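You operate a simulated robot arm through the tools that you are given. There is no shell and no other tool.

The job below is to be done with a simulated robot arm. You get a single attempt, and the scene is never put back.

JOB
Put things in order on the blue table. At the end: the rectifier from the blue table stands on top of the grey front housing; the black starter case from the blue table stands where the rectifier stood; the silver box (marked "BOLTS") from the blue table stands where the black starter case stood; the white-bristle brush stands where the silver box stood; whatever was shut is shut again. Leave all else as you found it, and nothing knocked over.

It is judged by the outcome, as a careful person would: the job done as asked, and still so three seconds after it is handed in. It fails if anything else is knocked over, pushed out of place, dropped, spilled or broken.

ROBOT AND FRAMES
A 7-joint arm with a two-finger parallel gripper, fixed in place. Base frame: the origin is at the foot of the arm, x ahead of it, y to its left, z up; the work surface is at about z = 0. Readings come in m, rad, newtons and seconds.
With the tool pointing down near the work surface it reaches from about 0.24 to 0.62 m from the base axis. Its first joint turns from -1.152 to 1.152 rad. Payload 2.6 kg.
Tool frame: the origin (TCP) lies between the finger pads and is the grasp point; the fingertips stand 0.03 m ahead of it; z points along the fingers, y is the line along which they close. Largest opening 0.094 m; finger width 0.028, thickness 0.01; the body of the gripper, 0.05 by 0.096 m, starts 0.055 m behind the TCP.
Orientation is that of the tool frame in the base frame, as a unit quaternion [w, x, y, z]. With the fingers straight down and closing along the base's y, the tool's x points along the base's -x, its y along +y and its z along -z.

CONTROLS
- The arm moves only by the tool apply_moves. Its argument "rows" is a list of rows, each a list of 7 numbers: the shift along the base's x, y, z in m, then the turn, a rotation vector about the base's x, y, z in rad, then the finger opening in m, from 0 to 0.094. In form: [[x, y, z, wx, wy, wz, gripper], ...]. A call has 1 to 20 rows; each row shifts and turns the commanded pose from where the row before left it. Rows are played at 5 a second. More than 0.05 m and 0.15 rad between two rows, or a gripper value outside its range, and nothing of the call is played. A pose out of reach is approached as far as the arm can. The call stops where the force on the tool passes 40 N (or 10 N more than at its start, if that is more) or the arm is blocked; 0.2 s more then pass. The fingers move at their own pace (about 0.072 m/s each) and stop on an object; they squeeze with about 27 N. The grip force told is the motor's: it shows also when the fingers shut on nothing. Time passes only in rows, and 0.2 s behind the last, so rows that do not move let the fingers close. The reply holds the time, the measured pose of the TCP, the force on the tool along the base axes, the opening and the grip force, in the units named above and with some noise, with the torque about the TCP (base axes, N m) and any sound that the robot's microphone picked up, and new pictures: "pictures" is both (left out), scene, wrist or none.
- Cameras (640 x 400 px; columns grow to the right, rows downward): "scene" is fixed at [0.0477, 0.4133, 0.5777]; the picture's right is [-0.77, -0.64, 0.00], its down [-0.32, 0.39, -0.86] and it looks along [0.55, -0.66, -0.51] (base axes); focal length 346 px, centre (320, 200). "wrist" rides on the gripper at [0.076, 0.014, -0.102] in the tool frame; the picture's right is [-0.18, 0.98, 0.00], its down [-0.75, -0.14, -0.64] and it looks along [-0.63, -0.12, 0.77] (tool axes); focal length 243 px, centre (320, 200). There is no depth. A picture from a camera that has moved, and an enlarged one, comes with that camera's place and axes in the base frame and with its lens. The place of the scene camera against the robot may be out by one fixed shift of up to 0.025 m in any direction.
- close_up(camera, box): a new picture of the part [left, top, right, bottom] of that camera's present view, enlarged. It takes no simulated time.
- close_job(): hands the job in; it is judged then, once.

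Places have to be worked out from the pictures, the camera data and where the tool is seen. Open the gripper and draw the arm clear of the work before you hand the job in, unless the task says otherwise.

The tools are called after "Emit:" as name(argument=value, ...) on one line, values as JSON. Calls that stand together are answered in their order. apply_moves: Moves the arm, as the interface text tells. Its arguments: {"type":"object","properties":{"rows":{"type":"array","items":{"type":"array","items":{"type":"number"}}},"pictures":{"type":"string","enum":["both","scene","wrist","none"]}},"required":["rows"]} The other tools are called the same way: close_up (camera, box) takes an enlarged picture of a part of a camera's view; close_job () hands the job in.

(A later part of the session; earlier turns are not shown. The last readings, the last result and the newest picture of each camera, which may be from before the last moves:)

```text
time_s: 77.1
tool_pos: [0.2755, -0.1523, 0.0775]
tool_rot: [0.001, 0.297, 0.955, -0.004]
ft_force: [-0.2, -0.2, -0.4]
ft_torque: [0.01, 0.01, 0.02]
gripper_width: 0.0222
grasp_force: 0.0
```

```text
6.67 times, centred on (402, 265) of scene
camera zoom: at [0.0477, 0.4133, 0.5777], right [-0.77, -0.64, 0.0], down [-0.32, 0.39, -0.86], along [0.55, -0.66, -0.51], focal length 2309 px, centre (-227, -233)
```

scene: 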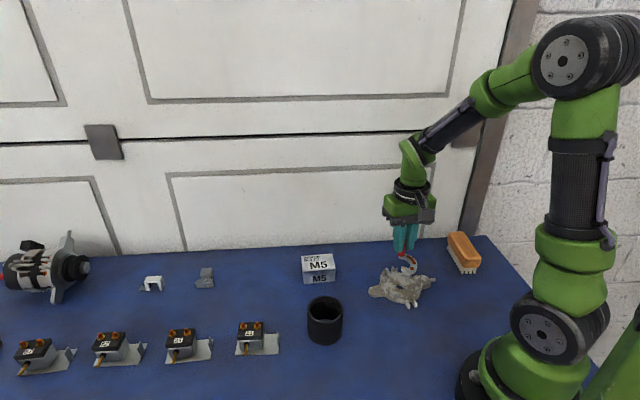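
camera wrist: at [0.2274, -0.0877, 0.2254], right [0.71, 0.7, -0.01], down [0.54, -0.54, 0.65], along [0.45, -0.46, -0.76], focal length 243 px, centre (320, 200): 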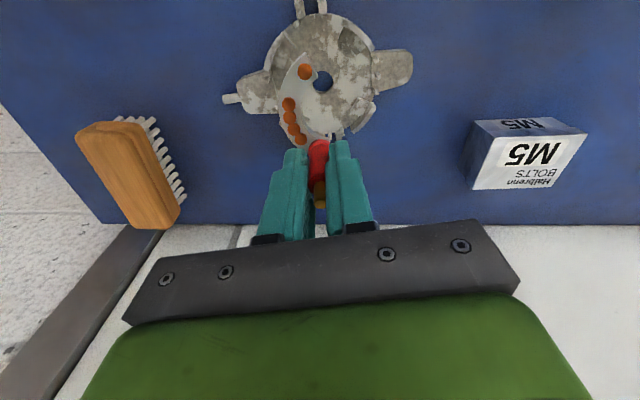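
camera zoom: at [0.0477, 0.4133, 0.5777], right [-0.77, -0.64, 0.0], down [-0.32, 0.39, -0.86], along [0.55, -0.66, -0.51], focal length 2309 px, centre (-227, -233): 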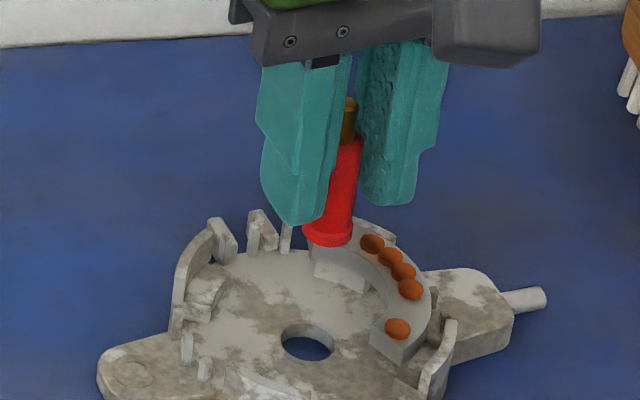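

The post stays upright with no load on the fingers. I open wide without moving up and check again.

Emit:
apply_moves(rows=[[0, 0, 0, 0, 0, 0, 0.03], [0, 0, 0, 0, 0, 0, 0.045], [0, 0, 0, 0, 0, 0, 0.06], [0, 0, 0, 0, 0, 0, 0.06]], pictures="none")

Emit:
close_up(camera="wrist", box=[226, 40, 394, 200])

Emit:
close_up(camera="scene", box=[370, 235, 434, 295])

```text
time_s: 78.1
tool_pos: [0.2767, -0.1521, 0.0773]
tool_rot: [0.001, 0.298, 0.955, -0.005]
ft_force: [-0.2, 0.5, 0.1]
ft_torque: [0.01, 0.02, 0.03]
gripper_width: 0.06
grasp_force: 0.1
```

```text
2.50 times, centred on (310, 120) of wrist
camera zoom: at [0.222, -0.0961, 0.1779], right [0.71, 0.7, -0.01], down [0.54, -0.54, 0.65], along [0.45, -0.46, -0.76], focal length 606 px, centre (345, 400)
```

zoom: 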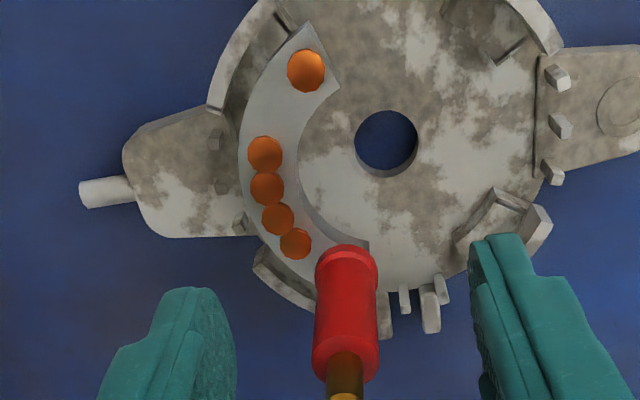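

```text
6.67 times, centred on (402, 265) of scene
camera zoom: at [0.0477, 0.4133, 0.5777], right [-0.77, -0.64, 0.0], down [-0.32, 0.39, -0.86], along [0.55, -0.66, -0.51], focal length 2309 px, centre (-227, -233)
```

zoom: 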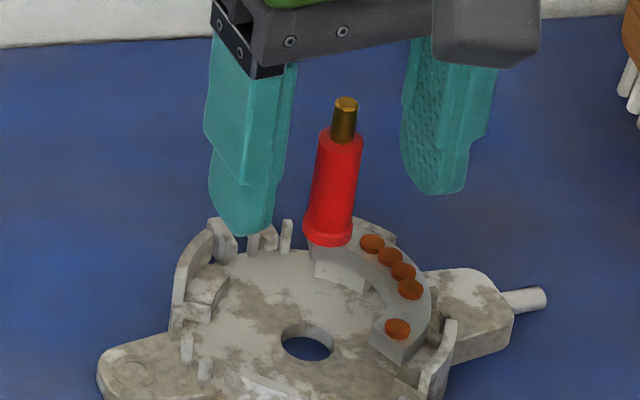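

It stands upright on its own, resting on the housing. I rise straight up with the fingers well clear of the post.

Emit:
apply_moves(rows=[[0, 0, 0, 0, 0, 0, 0.06], [0, 0, 0.01, 0, 0, 0, 0.06], [0, 0, 0.02, 0, 0, 0, 0.06], [0, 0, 0.03, 0, 0, 0, 0.06], [0, 0, 0.04, 0, 0, 0, 0.06], [0, 0, 0.04, 0, 0, 0, 0.06], [0, 0, 0, 0, 0, 0, 0.06]])

Emit:
close_up(camera="scene", box=[370, 235, 434, 295])

Emit:
close_up(camera="wrist", box=[226, 0, 394, 150])

```text
time_s: 79.7
tool_pos: [0.2746, -0.1549, 0.2204]
tool_rot: [0.002, 0.297, 0.955, -0.005]
ft_force: [0.1, 0.1, 0.2]
ft_torque: [0.0, -0.02, -0.02]
gripper_width: 0.06
grasp_force: 0.1
camera wrist: at [0.2198, -0.0995, 0.3212], right [0.71, 0.7, -0.01], down [0.54, -0.54, 0.65], along [0.45, -0.46, -0.76], focal length 243 px, centre (320, 200)
```

scene: 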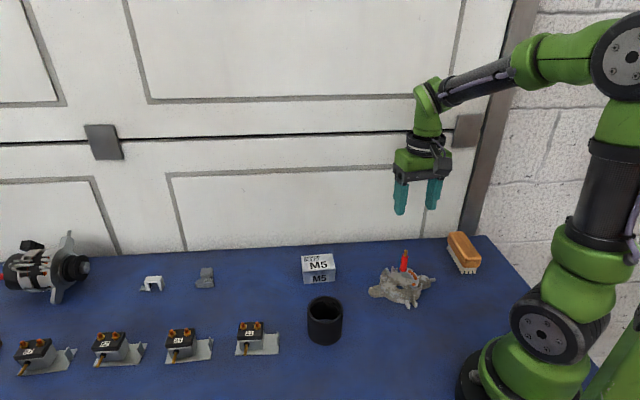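
wrist: 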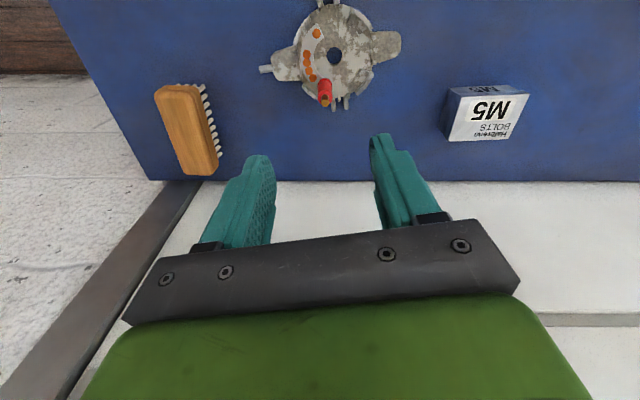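

```text
6.67 times, centred on (402, 265) of scene
camera zoom: at [0.0477, 0.4133, 0.5777], right [-0.77, -0.64, 0.0], down [-0.32, 0.39, -0.86], along [0.55, -0.66, -0.51], focal length 2309 px, centre (-227, -233)
```

zoom: 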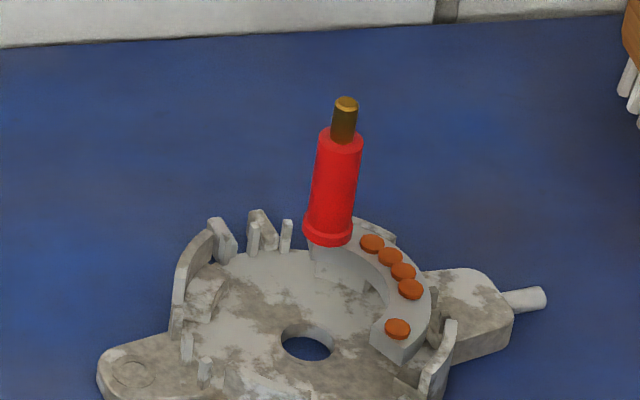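

```text
2.67 times, centred on (310, 75) of wrist
camera zoom: at [0.2198, -0.0995, 0.3212], right [0.71, 0.7, -0.01], down [0.54, -0.54, 0.65], along [0.45, -0.46, -0.76], focal length 647 px, centre (347, 533)
```

zoom: 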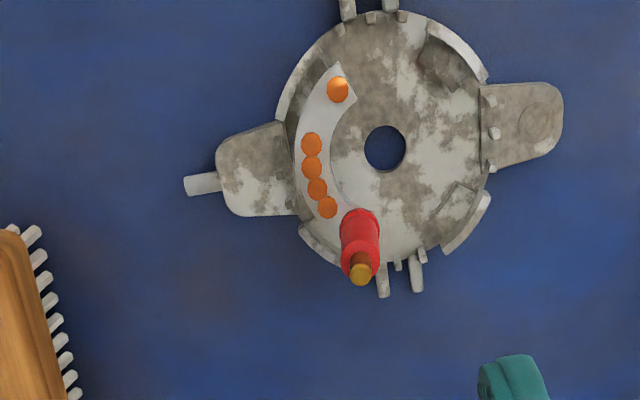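

The rectifier stands stably on top of the housing. Next is the black case: I turn the tool straight again and move above it, near (0.32, 0.075).

Emit:
apply_moves(rows=[[0.0076, 0.0383, 0, 0, 0, 0.1, 0.094], [0.0076, 0.0383, 0, 0, 0, 0.1, 0.094], [0.0076, 0.0383, 0, 0, 0, 0.1, 0.094], [0.0076, 0.0383, 0, 0, 0, 0.1, 0.094], [0.0076, 0.0383, 0, 0, 0, 0.1, 0.094], [0.0076, 0.0383, 0, 0, 0, 0.104, 0.094], [0, 0, 0, 0, 0, 0, 0.094]])

Emit:
close_up(camera="wrist", box=[226, 0, 410, 150])

Emit:
close_up(camera="scene", box=[290, 280, 360, 350])

```text
time_s: 81.3
tool_pos: [0.323, 0.077, 0.219]
tool_rot: [0.003, 0.0, 1.0, -0.004]
ft_force: [-0.9, 0.6, 0.0]
ft_torque: [0.0, 0.02, -0.02]
gripper_width: 0.094
grasp_force: 0.1
camera wrist: at [0.2456, 0.0919, 0.3198], right [0.18, 0.98, -0.01], down [0.75, -0.13, 0.65], along [0.63, -0.12, -0.76], focal length 243 px, centre (320, 200)
```

scene: 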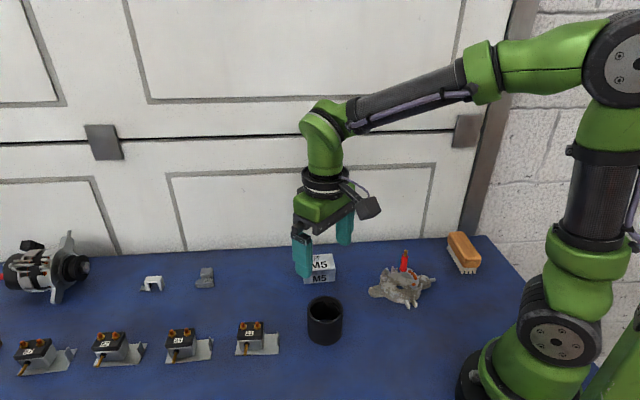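
wrist: 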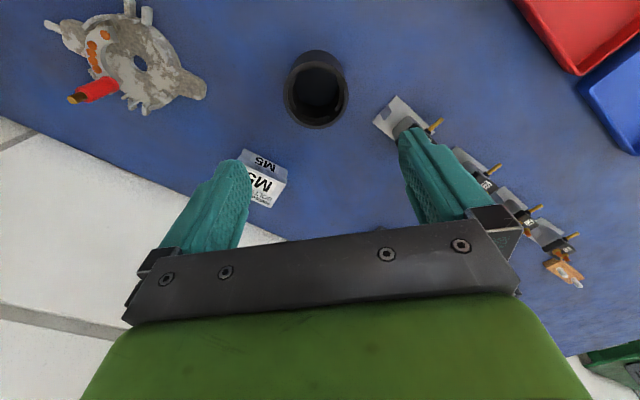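

```text
2.67 times, centred on (318, 75) of wrist
camera zoom: at [0.2456, 0.0919, 0.3198], right [0.18, 0.98, -0.01], down [0.75, -0.13, 0.65], along [0.63, -0.12, -0.76], focal length 647 px, centre (325, 533)
```

zoom: 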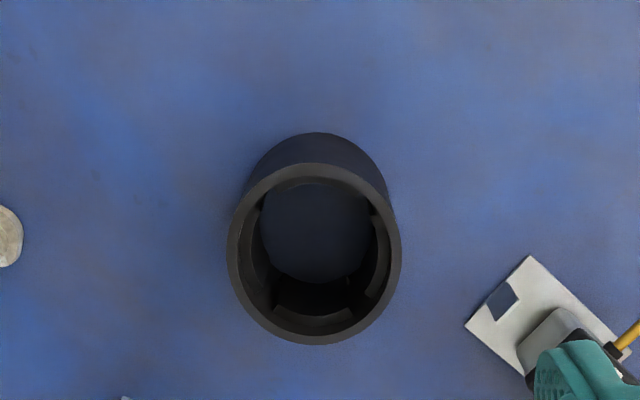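

```text
5.71 times, centred on (325, 315) of scene
camera zoom: at [0.0477, 0.4133, 0.5777], right [-0.77, -0.64, 0.0], down [-0.32, 0.39, -0.86], along [0.55, -0.66, -0.51], focal length 1979 px, centre (291, -457)
```

zoom: 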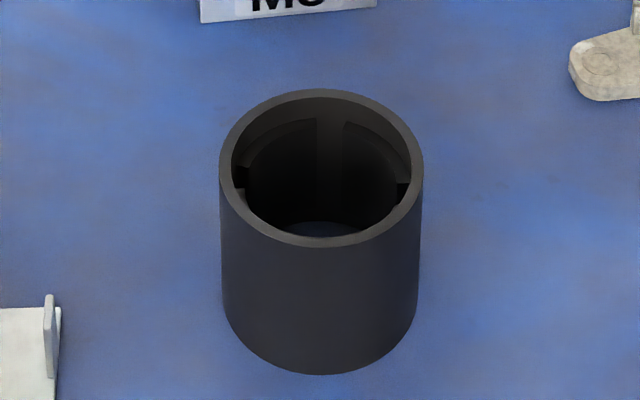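

The case is a tube about 67 mm in diameter and 67 mm high at about (0.321, 0.0745). I centre the open gripper and descend to just above its rim to verify alignment.

Emit:
apply_moves(rows=[[-0.002, -0.0025, -0.045, 0, 0, 0, 0.094], [0, 0, -0.045, 0, 0, 0, 0.094], [0, 0, -0.01, 0, 0, 0, 0.094], [0, 0, 0, 0, 0, 0, 0.094]])

Emit:
close_up(camera="wrist", box=[160, 20, 480, 220])

Emit:
close_up(camera="scene", box=[275, 235, 375, 350])

```text
time_s: 82.3
tool_pos: [0.3195, 0.0749, 0.1178]
tool_rot: [0.004, 0.0, 1.0, -0.005]
ft_force: [0.2, -0.1, -0.6]
ft_torque: [0.01, -0.03, 0.03]
gripper_width: 0.094
grasp_force: 0.1
camera wrist: at [0.2423, 0.0903, 0.2186], right [0.18, 0.98, -0.01], down [0.75, -0.14, 0.65], along [0.63, -0.12, -0.76], focal length 243 px, centre (320, 200)
```

scene: 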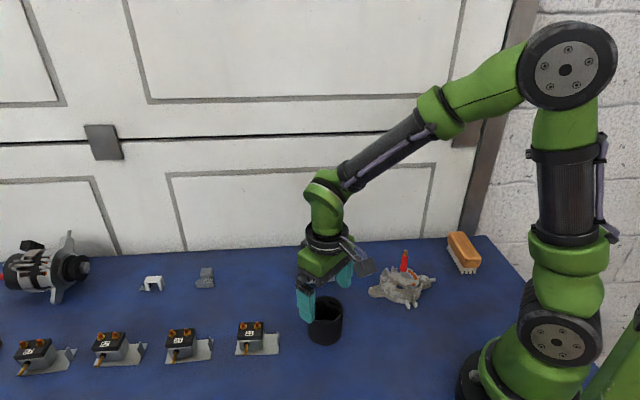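
wrist: 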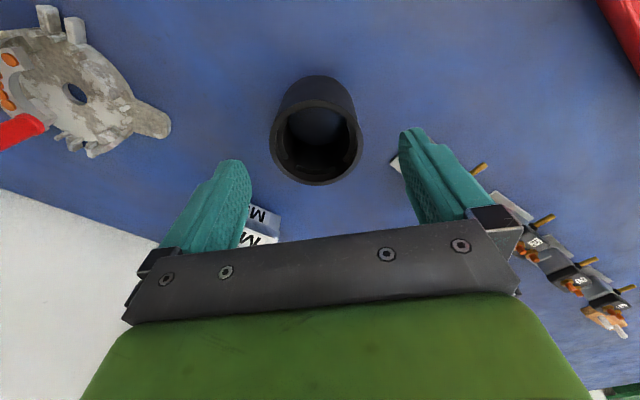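

```text
2.00 times, centred on (320, 120) of wrist
camera zoom: at [0.2423, 0.0903, 0.2186], right [0.18, 0.98, -0.01], down [0.75, -0.14, 0.65], along [0.63, -0.12, -0.76], focal length 485 px, centre (320, 360)
```

zoom: 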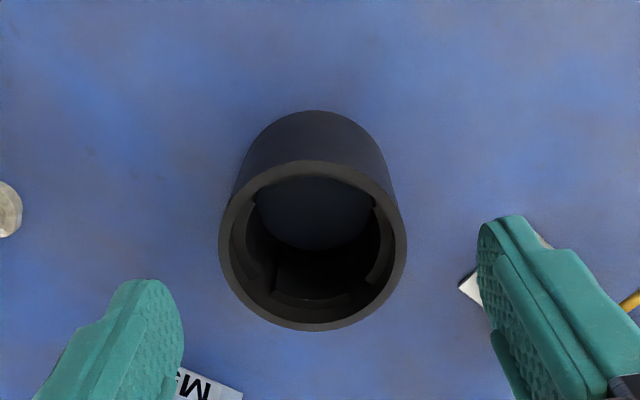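

```text
3.48 times, centred on (325, 292) of scene
camera zoom: at [0.0477, 0.4133, 0.5777], right [-0.77, -0.64, 0.0], down [-0.32, 0.39, -0.86], along [0.55, -0.66, -0.51], focal length 1205 px, centre (303, -122)
```

zoom: 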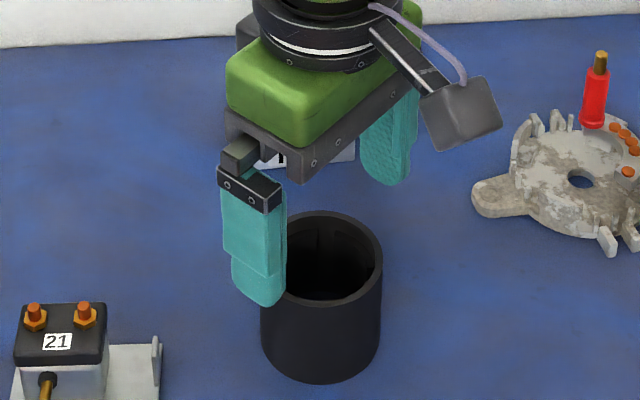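

The rim is centred between the fingers within about 1 mm. I descend around it and close.

Emit:
apply_moves(rows=[[0, -0.0008, -0.035, 0, 0, 0, 0.094], [0, 0, -0.03, 0, 0, 0, 0.094], [0, 0, -0.011, 0, 0, 0, 0.094], [0, 0, 0, 0, 0, 0, 0.08], [0, 0, 0, 0, 0, 0, 0.06], [0, 0, 0, 0, 0, 0, 0.05], [0, 0, 0, 0, 0, 0, 0.05]])

Emit:
close_up(camera="scene", box=[275, 255, 375, 350])

```text
time_s: 83.9
tool_pos: [0.3194, 0.0725, 0.0418]
tool_rot: [0.002, 0.001, 1.0, -0.004]
ft_force: [2.1, -1.0, -1.0]
ft_torque: [0.05, -0.07, -0.03]
gripper_width: 0.0711
grasp_force: 26.8
camera wrist: at [0.2431, 0.0881, 0.1423], right [0.18, 0.98, -0.01], down [0.75, -0.14, 0.65], along [0.63, -0.12, -0.76], focal length 243 px, centre (320, 200)
```

scene: 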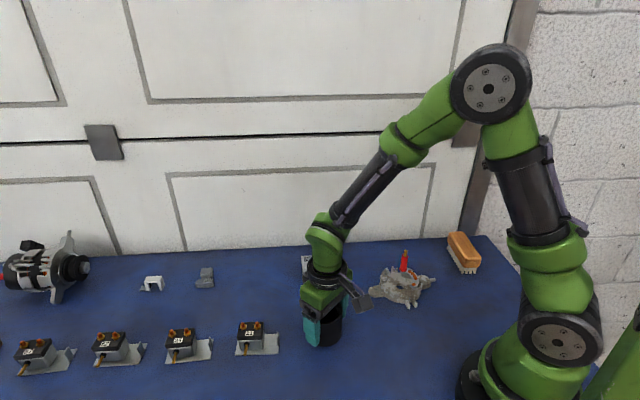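
wrist: 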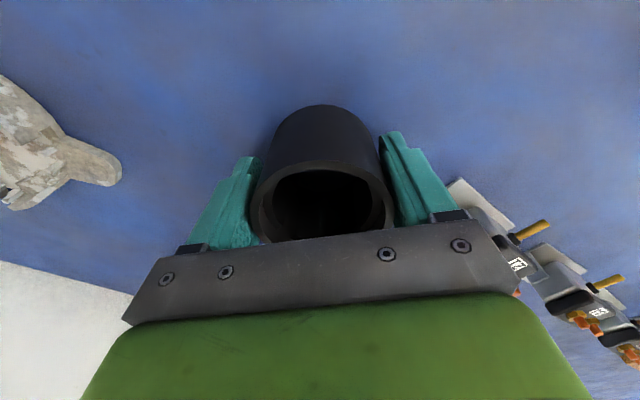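

```text
4.21 times, centred on (325, 302) of scene
camera zoom: at [0.0477, 0.4133, 0.5777], right [-0.77, -0.64, 0.0], down [-0.32, 0.39, -0.86], along [0.55, -0.66, -0.51], focal length 1458 px, centre (299, -232)
```

zoom: 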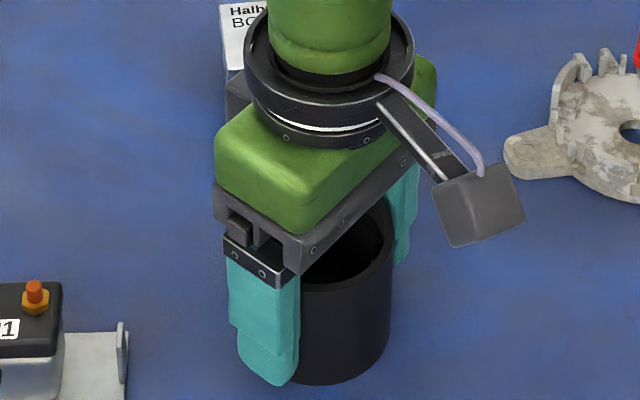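

The case is gripped (71 mm), with its centre at about (0.320, 0.073), which I'll use as the box's destination. I lift it carefully.

Emit:
apply_moves(rows=[[0, 0, 0.01, 0, 0, 0, 0.05], [0, 0, 0.03, 0, 0, 0, 0.05], [0, 0, 0.04, 0, 0, 0, 0.05], [0, 0, 0.04, 0, 0, 0, 0.05], [0, 0, 0, 0, 0, 0, 0.05]])

```text
time_s: 85.1
tool_pos: [0.3191, 0.0761, 0.1629]
tool_rot: [0.002, 0.0, 1.0, -0.004]
ft_force: [-0.7, 1.0, -6.8]
ft_torque: [-0.02, 0.04, -0.02]
gripper_width: 0.0709
grasp_force: 26.6
camera wrist: at [0.2421, 0.0908, 0.2639], right [0.18, 0.98, -0.01], down [0.75, -0.13, 0.65], along [0.63, -0.12, -0.76], focal length 243 px, centre (320, 200)
```

scene: 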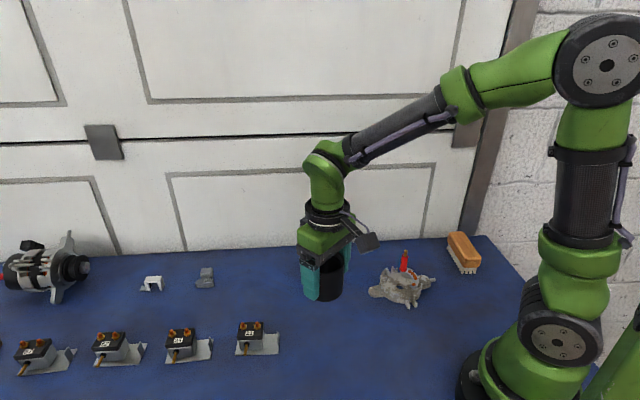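
wrist: 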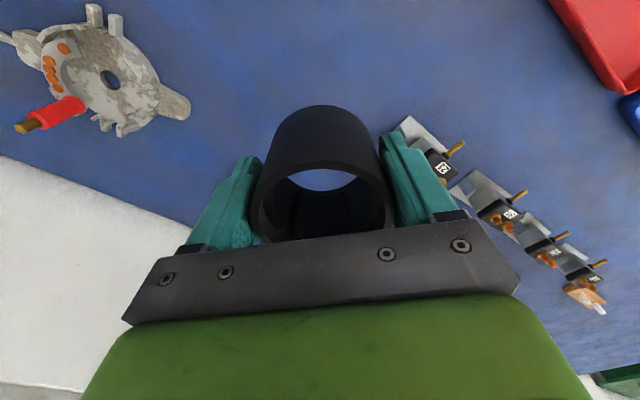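

The weight (≈0.65 kg) is held without slip. I carry the case to where the rectifier stood, (0.540, 0.054).

Emit:
apply_moves(rows=[[0.0368, -0.0037, 0, 0, 0, 0, 0.05], [0.0368, -0.0037, 0, 0, 0, 0, 0.05], [0.0368, -0.0037, 0, 0, 0, 0, 0.05], [0.0368, -0.0037, 0, 0, 0, 0, 0.05], [0.0368, -0.0037, 0, 0, 0, 0, 0.05], [0.0368, -0.0037, 0, 0, 0, 0, 0.05], [0, 0, -0.04, 0, 0, 0, 0.05], [0, 0, -0.03, 0, 0, 0, 0.05], [0, 0, 0, 0, 0, 0, 0.05]])

Emit:
close_up(camera="scene", box=[190, 200, 340, 300])

```text
time_s: 87.1
tool_pos: [0.5433, 0.05, 0.091]
tool_rot: [0.003, 0.001, 1.0, -0.003]
ft_force: [0.3, 0.5, -7.2]
ft_torque: [0.0, 0.04, -0.03]
gripper_width: 0.0709
grasp_force: 26.6
camera wrist: at [0.4659, 0.066, 0.1918], right [0.18, 0.98, -0.01], down [0.75, -0.14, 0.65], along [0.63, -0.12, -0.76], focal length 243 px, centre (320, 200)
```

scene: 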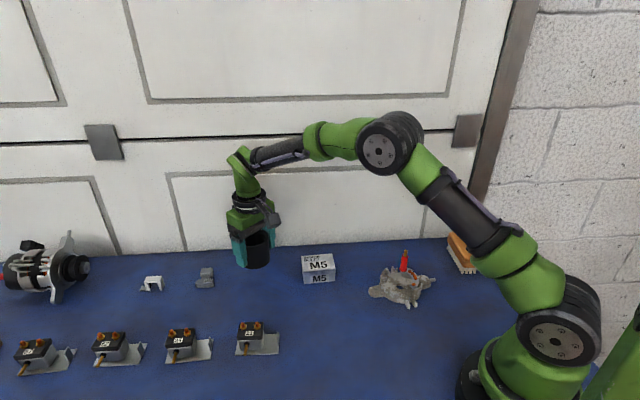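
wrist: 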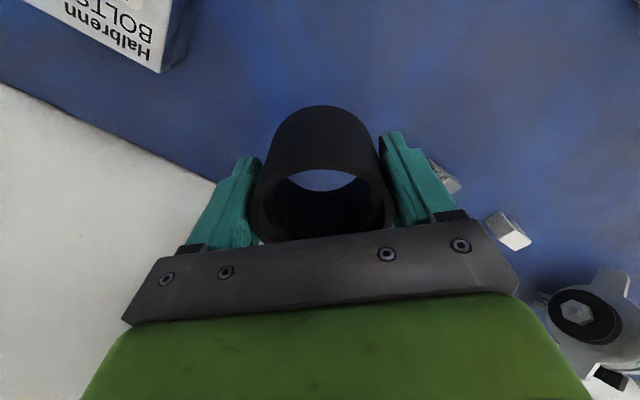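

```text
4.00 times, centred on (265, 250) of scene
camera zoom: at [0.0478, 0.4133, 0.5777], right [-0.77, -0.64, 0.0], down [-0.32, 0.39, -0.86], along [0.55, -0.66, -0.51], focal length 1386 px, centre (540, 0)
```

zoom: 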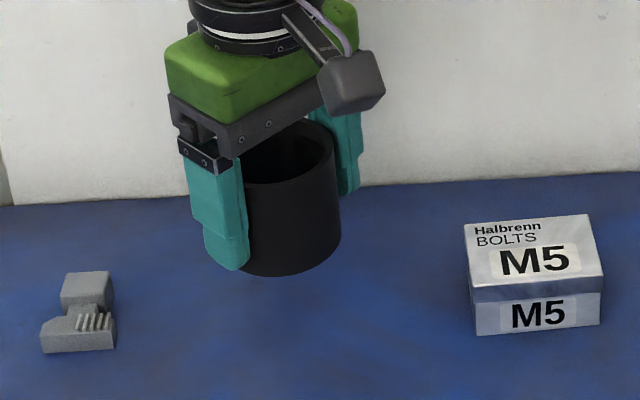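

All clear around. I make the small final correction and lower to the table.

Emit:
apply_moves(rows=[[-0.002, 0.003, -0.02, 0, 0, 0, 0.05], [0, 0, -0.018, 0, 0, 0, 0.05], [0, 0, -0.006, 0, 0, 0, 0.05], [0, 0, 0, 0, 0, 0, 0.05]], pictures="none")

Emit:
apply_moves(rows=[[0, 0, -0.003, 0, 0, 0, 0.05], [0, 0, 0, 0, 0, 0, 0.05]], pictures="none")

```text
time_s: 88.1
tool_pos: [0.5392, 0.0545, 0.0465]
tool_rot: [0.003, 0.0, 1.0, -0.004]
ft_force: [-0.1, -0.9, -6.7]
ft_torque: [-0.01, 0.04, 0.0]
gripper_width: 0.0707
grasp_force: 26.8
```

```text
time_s: 88.7
tool_pos: [0.5387, 0.0555, 0.0433]
tool_rot: [0.003, 0.0, 1.0, -0.006]
ft_force: [-0.5, 0.5, -7.0]
ft_torque: [-0.03, 0.06, -0.02]
gripper_width: 0.0709
grasp_force: 27.7
```

The case is just above the table at TCP z 0.043, with its weight still carried. I lower the last millimetres until it takes the load.

Emit:
apply_moves(rows=[[0, 0, -0.0015, 0, 0, 0, 0.05], [0, 0, 0, 0, 0, 0, 0.05]], pictures="none")

Emit:
apply_moves(rows=[[0, 0, -0.001, 0, 0, 0, 0.05], [0, 0, 0, 0, 0, 0, 0.05]], pictures="none")

```text
time_s: 89.3
tool_pos: [0.5395, 0.0556, 0.0412]
tool_rot: [0.002, -0.001, 1.0, -0.004]
ft_force: [0.2, 0.0, -6.6]
ft_torque: [-0.03, 0.04, 0.03]
gripper_width: 0.0708
grasp_force: 27.3
```

```text
time_s: 89.9
tool_pos: [0.5388, 0.0544, 0.0424]
tool_rot: [0.003, 0.0, 1.0, -0.004]
ft_force: [-1.3, -0.1, -0.8]
ft_torque: [0.14, 0.16, 0.06]
gripper_width: 0.0711
grasp_force: 27.3
```

The table has taken the weight. I release by opening fully, then rise straight up.

Emit:
apply_moves(rows=[[0, 0, 0, 0, 0, 0, 0.08], [0, 0, 0, 0, 0, 0, 0.094], [0, 0, 0, 0, 0, 0, 0.094], [0, 0, 0.02, 0, 0, 0, 0.094], [0, 0, 0.04, 0, 0, 0, 0.094], [0, 0, 0.045, 0, 0, 0, 0.094], [0, 0, 0.045, 0, 0, 0, 0.094], [0, 0, 0, 0, 0, 0, 0.094]])

Emit:
close_up(camera="scene", box=[190, 220, 350, 320])

Emit:
close_up(camera="scene", box=[370, 235, 434, 295])

```text
time_s: 91.7
tool_pos: [0.5372, 0.0556, 0.1929]
tool_rot: [0.002, -0.001, 1.0, -0.005]
ft_force: [-0.2, 0.1, -0.9]
ft_torque: [0.0, 0.01, 0.0]
gripper_width: 0.0938
grasp_force: 0.0
camera wrist: at [0.4593, 0.0704, 0.2931], right [0.18, 0.98, -0.01], down [0.75, -0.14, 0.65], along [0.64, -0.12, -0.76], focal length 243 px, centre (320, 200)
```

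scene: 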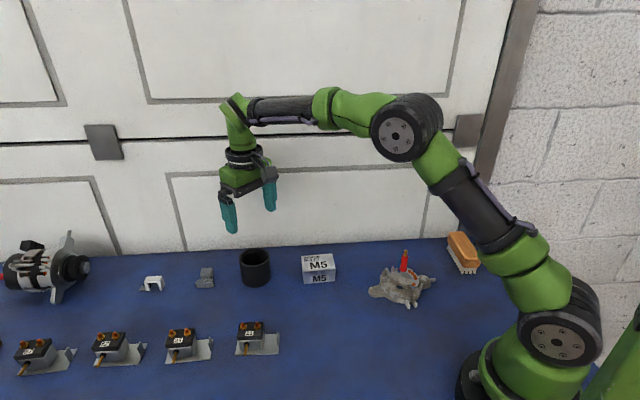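
wrist: 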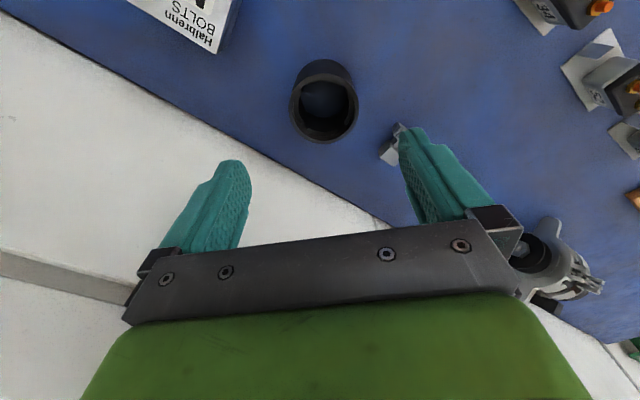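

```text
4.00 times, centred on (270, 270) of scene
camera zoom: at [0.0477, 0.4133, 0.5777], right [-0.77, -0.64, 0.0], down [-0.32, 0.39, -0.86], along [0.55, -0.66, -0.51], focal length 1386 px, centre (520, -80)
```

zoom: 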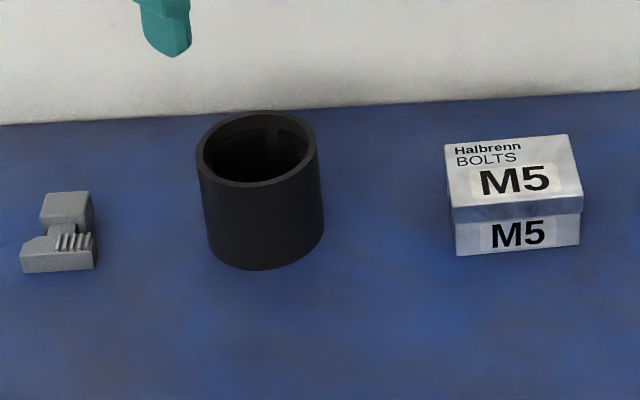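

```text
6.67 times, centred on (402, 265) of scene
camera zoom: at [0.0477, 0.4133, 0.5777], right [-0.77, -0.64, 0.0], down [-0.32, 0.39, -0.86], along [0.55, -0.66, -0.51], focal length 2309 px, centre (-227, -233)
```

zoom: 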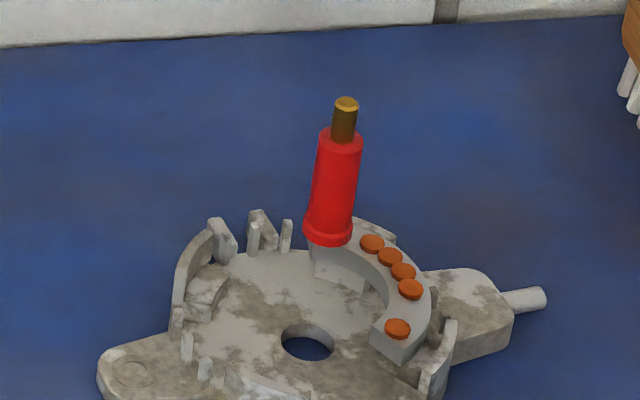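

The case is in place and the rectifier is still standing. Next is the silver box; it seems to have a lid, so I look at it closely first.

Emit:
close_up(camera="scene", box=[294, 245, 342, 290])

Emit:
apply_moves(rows=[[-0.03, -0.03, 0, 0, 0, 0, 0.094], [-0.03, -0.03, 0, 0, 0, 0, 0.094], [-0.03, -0.025, 0, 0, 0, 0, 0.094], [0, 0, 0, 0, 0, 0, 0.094]], pictures="wrist")

Emit:
close_up(camera="wrist", box=[226, 20, 410, 170])

```text
8.89 times, centred on (318, 268) of scene
camera zoom: at [0.0477, 0.4133, 0.5777], right [-0.77, -0.64, 0.0], down [-0.32, 0.39, -0.86], along [0.55, -0.66, -0.51], focal length 3079 px, centre (338, -400)
```

zoom: 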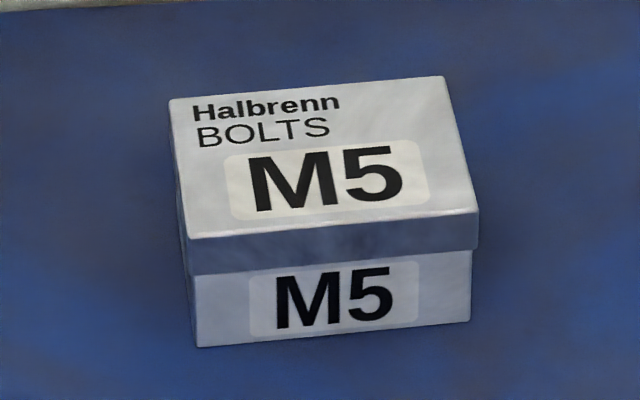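

```text
time_s: 92.7
tool_pos: [0.4497, -0.03, 0.1934]
tool_rot: [0.002, -0.001, 1.0, -0.005]
ft_force: [0.1, 0.4, -0.3]
ft_torque: [0.01, 0.04, 0.02]
gripper_width: 0.0942
grasp_force: 0.0
camera wrist: at [0.3715, -0.0144, 0.2938], right [0.18, 0.98, -0.01], down [0.75, -0.13, 0.65], along [0.64, -0.12, -0.76], focal length 243 px, centre (320, 200)
```

wrist: 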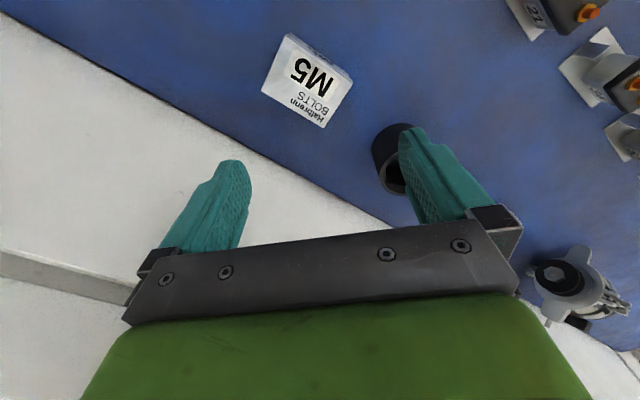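

```text
2.67 times, centred on (318, 95) of wrist
camera zoom: at [0.3715, -0.0144, 0.2938], right [0.18, 0.98, -0.01], down [0.75, -0.13, 0.65], along [0.64, -0.12, -0.76], focal length 647 px, centre (325, 480)
```

zoom: 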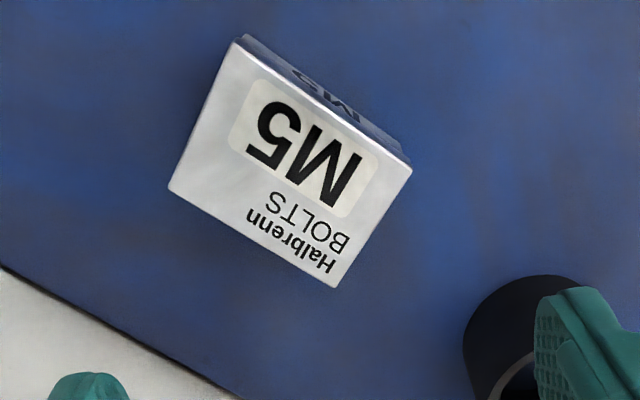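

The lid overhangs the box slightly, so I'll grip low across the short side (≈56 mm, axis at about -43°) and test-lift to make sure lid and body stay together. First I turn the tool +47° above the box centre (0.438, -0.040).

Emit:
apply_moves(rows=[[-0.002, -0.0017, 0, 0, 0, 0.137, 0.094], [-0.002, -0.0017, 0, 0, 0, 0.137, 0.094], [-0.002, -0.0017, 0, 0, 0, 0.137, 0.094], [-0.002, -0.0017, 0, 0, 0, 0.137, 0.094], [-0.002, -0.0017, -0.03, 0, 0, 0.137, 0.094], [-0.002, -0.0015, -0.03, 0, 0, 0.135, 0.094], [0, 0, 0, 0, 0, 0, 0.094]], pictures="wrist")

Emit:
close_up(camera="wrist", box=[190, 20, 450, 200])

```text
time_s: 94.3
tool_pos: [0.4349, -0.0389, 0.1325]
tool_rot: [0.004, -0.399, 0.917, -0.003]
ft_force: [0.1, 0.8, -0.2]
ft_torque: [-0.03, -0.01, -0.02]
gripper_width: 0.0939
grasp_force: 0.1
camera wrist: at [0.371, -0.0838, 0.2336], right [-0.59, 0.8, -0.01], down [0.61, 0.46, 0.65], along [0.52, 0.38, -0.76], focal length 243 px, centre (320, 200)
```

wrist: 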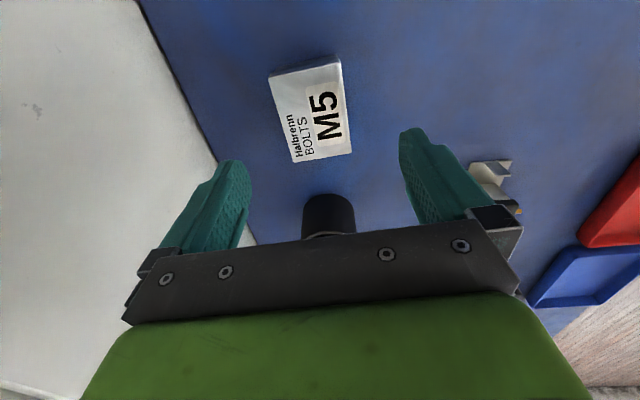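

```text
2.22 times, centred on (320, 110) of wrist
camera zoom: at [0.371, -0.0838, 0.2336], right [-0.59, 0.8, -0.01], down [0.61, 0.46, 0.65], along [0.52, 0.38, -0.76], focal length 539 px, centre (320, 400)
```

zoom: 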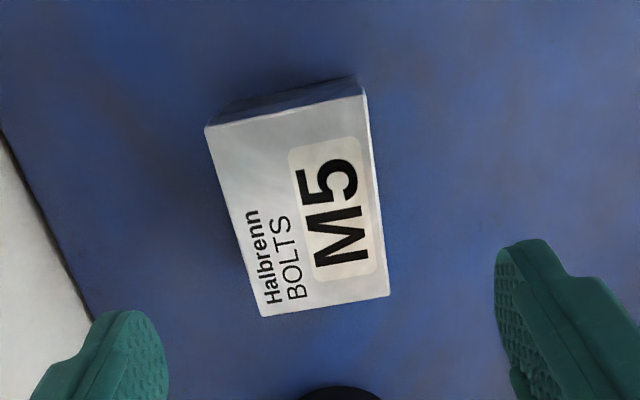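

The tool is aligned with the box; its centre is about (0.437, -0.042). I correct by 3 mm and descend around it to fingertips ≈5 mm above the table.

Emit:
apply_moves(rows=[[0.002, -0.003, -0.03, 0, 0, 0, 0.094], [0, 0, -0.035, 0, 0, 0, 0.094], [0, 0, -0.025, 0, 0, 0, 0.094], [0, 0, -0.007, 0, 0, 0, 0.094], [0, 0, 0, 0, 0, 0, 0.094]])

Emit:
close_up(camera="wrist", box=[190, 60, 450, 240])

Emit:
close_up(camera="scene", box=[270, 220, 370, 300])

```text
time_s: 95.5
tool_pos: [0.4378, -0.043, 0.0347]
tool_rot: [0.004, -0.398, 0.917, -0.003]
ft_force: [0.2, -0.2, 0.4]
ft_torque: [0.02, -0.02, 0.0]
gripper_width: 0.0939
grasp_force: 0.0
camera wrist: at [0.3741, -0.088, 0.1347], right [-0.59, 0.8, -0.01], down [0.61, 0.46, 0.65], along [0.52, 0.38, -0.76], focal length 243 px, centre (320, 200)
```

scene: 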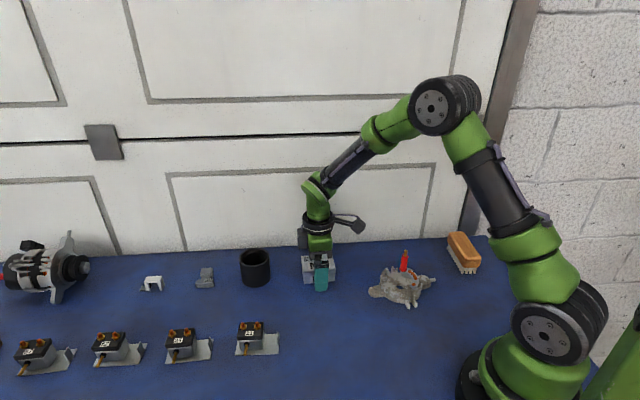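
wrist: 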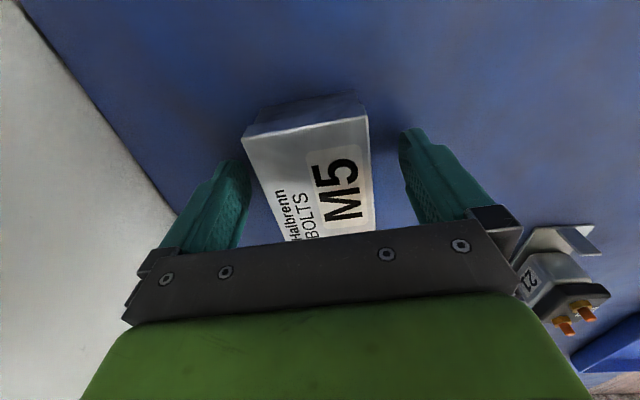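

```text
2.22 times, centred on (320, 150) of wrist
camera zoom: at [0.3741, -0.088, 0.1347], right [-0.59, 0.8, -0.01], down [0.61, 0.46, 0.65], along [0.52, 0.38, -0.76], focal length 539 px, centre (320, 311)
```

zoom: 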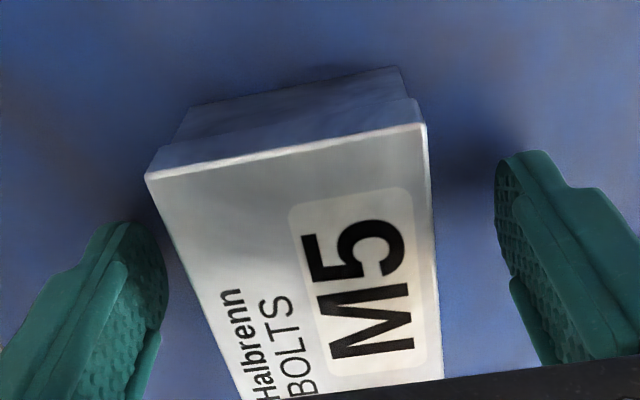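

```text
5.00 times, centred on (320, 260) of scene
camera zoom: at [0.0477, 0.4133, 0.5777], right [-0.77, -0.64, 0.0], down [-0.32, 0.39, -0.86], along [0.55, -0.66, -0.51], focal length 1732 px, centre (320, -100)
```

zoom: 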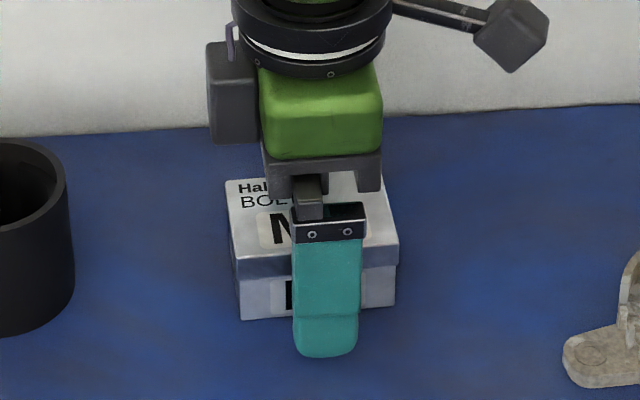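

The box is centred between the fingers. I close on it.

Emit:
apply_moves(rows=[[0, 0, 0, 0, 0, 0, 0.075], [0, 0, 0, 0, 0, 0, 0.06], [0, 0, 0, 0, 0, 0, 0.04], [0, 0, 0, 0, 0, 0, 0.04], [0, 0, 0, 0, 0, 0, 0.04]], pictures="none")

Emit:
apply_moves(rows=[[0, 0, 0.004, 0, 0, 0, 0.04], [0, 0, 0.006, 0, 0, 0, 0.04], [0, 0, 0, 0, 0, 0, 0.04]])

Emit:
close_up(camera="scene", box=[280, 235, 360, 300])

```text
time_s: 96.7
tool_pos: [0.4388, -0.0421, 0.0333]
tool_rot: [0.005, -0.398, 0.917, -0.002]
ft_force: [0.4, -1.2, 0.9]
ft_torque: [0.02, -0.04, 0.01]
gripper_width: 0.0594
grasp_force: 26.6
```

```text
time_s: 97.5
tool_pos: [0.4366, -0.0427, 0.0433]
tool_rot: [0.004, -0.399, 0.917, -0.003]
ft_force: [-0.6, 0.1, -4.2]
ft_torque: [0.01, -0.01, 0.01]
gripper_width: 0.0593
grasp_force: 27.0
camera wrist: at [0.3744, -0.0876, 0.1449], right [-0.59, 0.8, -0.01], down [0.61, 0.46, 0.65], along [0.52, 0.38, -0.76], focal length 243 px, centre (320, 200)
```

scene: 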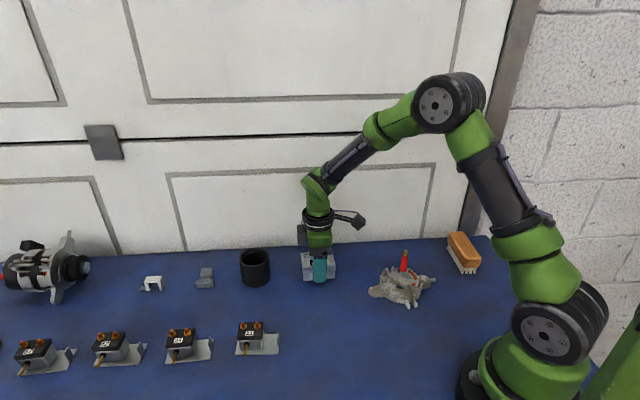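
wrist: 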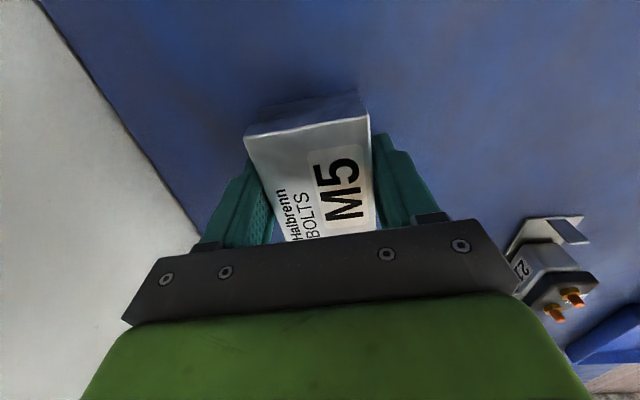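

```text
6.15 times, centred on (320, 268) of scene
camera zoom: at [0.0477, 0.4133, 0.5777], right [-0.77, -0.64, 0.0], down [-0.32, 0.39, -0.86], along [0.55, -0.66, -0.51], focal length 2132 px, centre (320, -215)
```

zoom: 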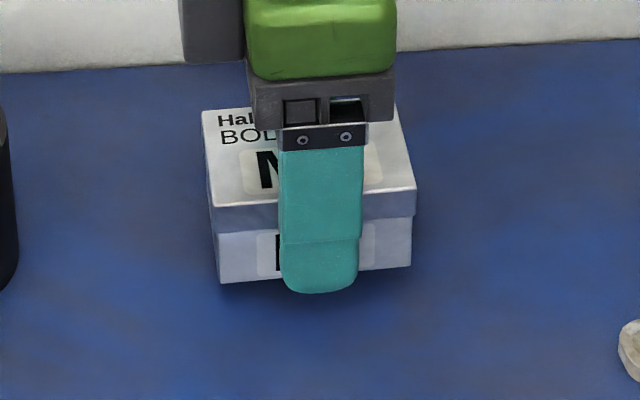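

Lid and body come up together (≈0.43 kg). I lift clear and carry the box to where the case stood, (0.320, 0.0745).

Emit:
apply_moves(rows=[[0, 0, 0.04, 0, 0, 0, 0.04], [0, 0, 0.04, 0, 0, 0, 0.04], [-0.0295, 0.0293, 0, 0, 0, 0, 0.04], [-0.0295, 0.0293, 0, 0, 0, 0, 0.04], [-0.0295, 0.0293, 0, 0, 0, 0, 0.04], [-0.0285, 0.0293, 0, 0, 0, 0, 0.04], [0, 0, -0.04, 0, 0, 0, 0.04], [0, 0, 0, 0, 0, 0, 0.04]])

Emit:
close_up(camera="scene", box=[250, 230, 400, 350])

```text
time_s: 99.3
tool_pos: [0.3201, 0.0726, 0.0869]
tool_rot: [0.004, -0.399, 0.917, -0.002]
ft_force: [0.6, 0.1, -3.8]
ft_torque: [-0.01, 0.0, 0.02]
gripper_width: 0.0595
grasp_force: 26.6
camera wrist: at [0.2565, 0.0275, 0.1877], right [-0.59, 0.81, -0.01], down [0.61, 0.46, 0.65], along [0.52, 0.38, -0.76], focal length 243 px, centre (320, 200)
```

scene: 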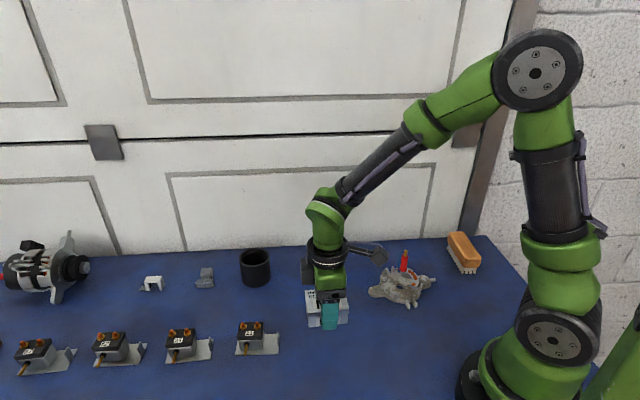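
wrist: 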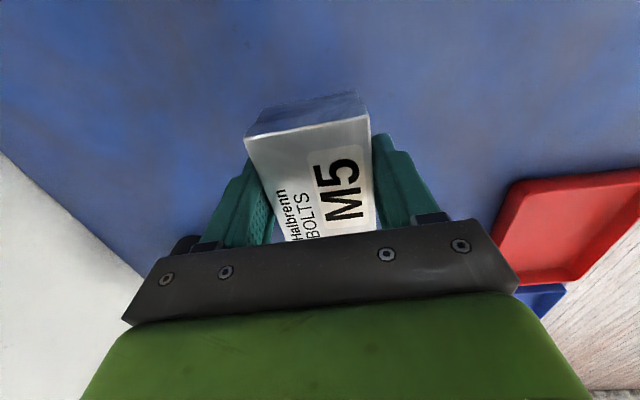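

```text
3.33 times, centred on (325, 290) of scene
camera zoom: at [0.0477, 0.4133, 0.5777], right [-0.77, -0.64, 0.0], down [-0.32, 0.39, -0.86], along [0.55, -0.66, -0.51], focal length 1155 px, centre (303, -100)
```

zoom: 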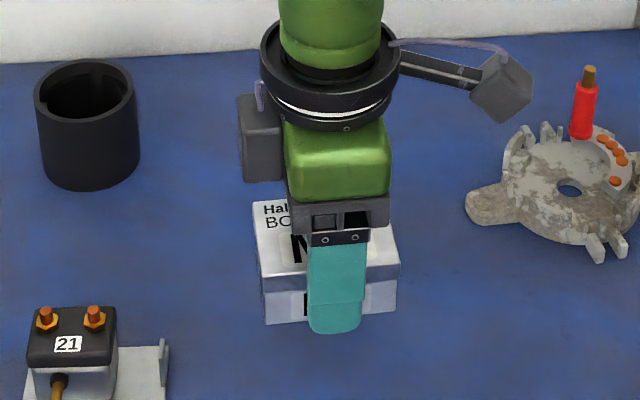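

The position is right and the surroundings are clear. I lower the box to the table.

Emit:
apply_moves(rows=[[0, 0.001, -0.025, 0, 0, 0, 0.04], [0, 0, -0.018, 0, 0, 0, 0.04], [0, 0, -0.006, 0, 0, 0, 0.04], [0, 0, 0, 0, 0, 0, 0.04]], pictures="none")

Emit:
apply_moves(rows=[[0, 0, -0.002, 0, 0, 0, 0.04], [0, 0, 0, 0, 0, 0, 0.04]], pictures="none")

Emit:
apply_moves(rows=[[0, 0, -0.001, 0, 0, 0, 0.04], [0, 0, 0, 0, 0, 0, 0.04]], pictures="none")

```text
time_s: 100.3
tool_pos: [0.3212, 0.0756, 0.0374]
tool_rot: [0.004, -0.398, 0.917, -0.004]
ft_force: [0.2, 0.4, -2.9]
ft_torque: [0.02, -0.02, 0.01]
gripper_width: 0.0593
grasp_force: 27.0
```

```text
time_s: 100.9
tool_pos: [0.3201, 0.0746, 0.0344]
tool_rot: [0.004, -0.398, 0.917, -0.004]
ft_force: [0.9, -0.2, -2.3]
ft_torque: [0.05, -0.02, 0.01]
gripper_width: 0.0594
grasp_force: 26.6
```

```text
time_s: 101.5
tool_pos: [0.3197, 0.0749, 0.0333]
tool_rot: [0.004, -0.399, 0.917, -0.003]
ft_force: [-9.1, -3.3, 19.7]
ft_torque: [0.04, 0.09, 0.12]
gripper_width: 0.0595
grasp_force: 27.1
```

The box is down on the table. I open, then rise straight up.

Emit:
apply_moves(rows=[[0, 0, 0.0005, 0, 0, 0, 0.07], [0, 0, 0, 0, 0, 0, 0.085], [0, 0, 0, 0, 0, 0, 0.085], [0, 0, 0.02, 0, 0, 0, 0.085], [0, 0, 0.04, 0, 0, 0, 0.085], [0, 0, 0.05, 0, 0, 0, 0.085], [0, 0, 0.05, 0, 0, 0, 0.085], [0, 0, 0, 0, 0, 0, 0.085]])

Emit:
close_up(camera="scene", box=[230, 230, 440, 350])

```text
time_s: 103.3
tool_pos: [0.3262, 0.0726, 0.1938]
tool_rot: [0.005, -0.399, 0.917, -0.002]
ft_force: [-0.5, 0.3, 0.0]
ft_torque: [-0.05, 0.02, -0.02]
gripper_width: 0.0849
grasp_force: 0.0
camera wrist: at [0.2618, 0.0262, 0.2938], right [-0.59, 0.8, -0.01], down [0.61, 0.46, 0.65], along [0.52, 0.38, -0.76], focal length 243 px, centre (320, 200)
```

scene: 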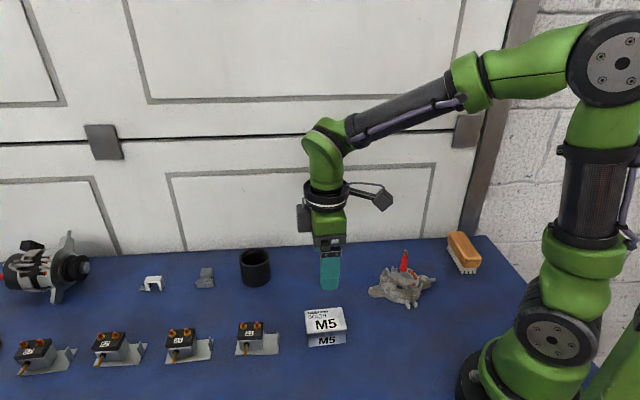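
wrist: 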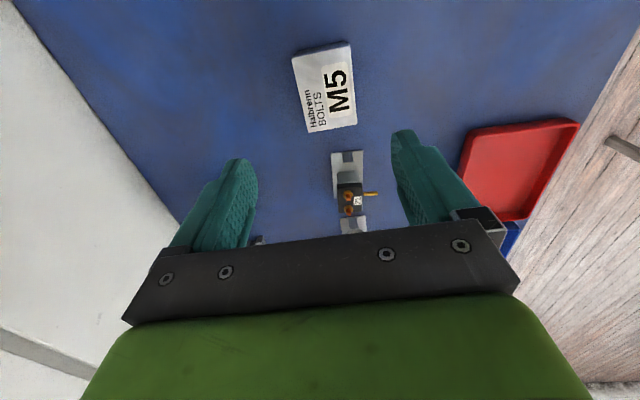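

```text
3.05 times, centred on (335, 290) of scene
camera zoom: at [0.0477, 0.4133, 0.5777], right [-0.77, -0.64, 0.0], down [-0.32, 0.39, -0.86], along [0.55, -0.66, -0.51], focal length 1056 px, centre (274, -74)
```

zoom: 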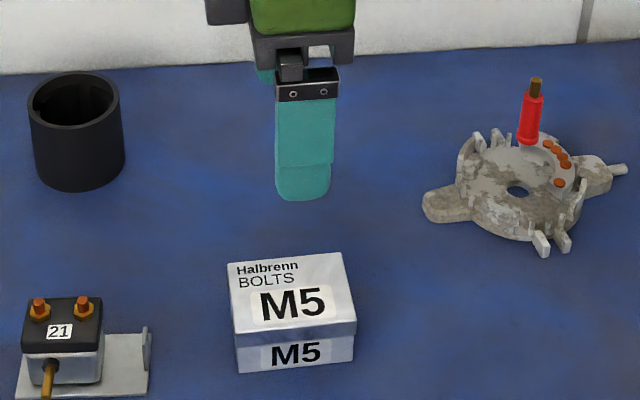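

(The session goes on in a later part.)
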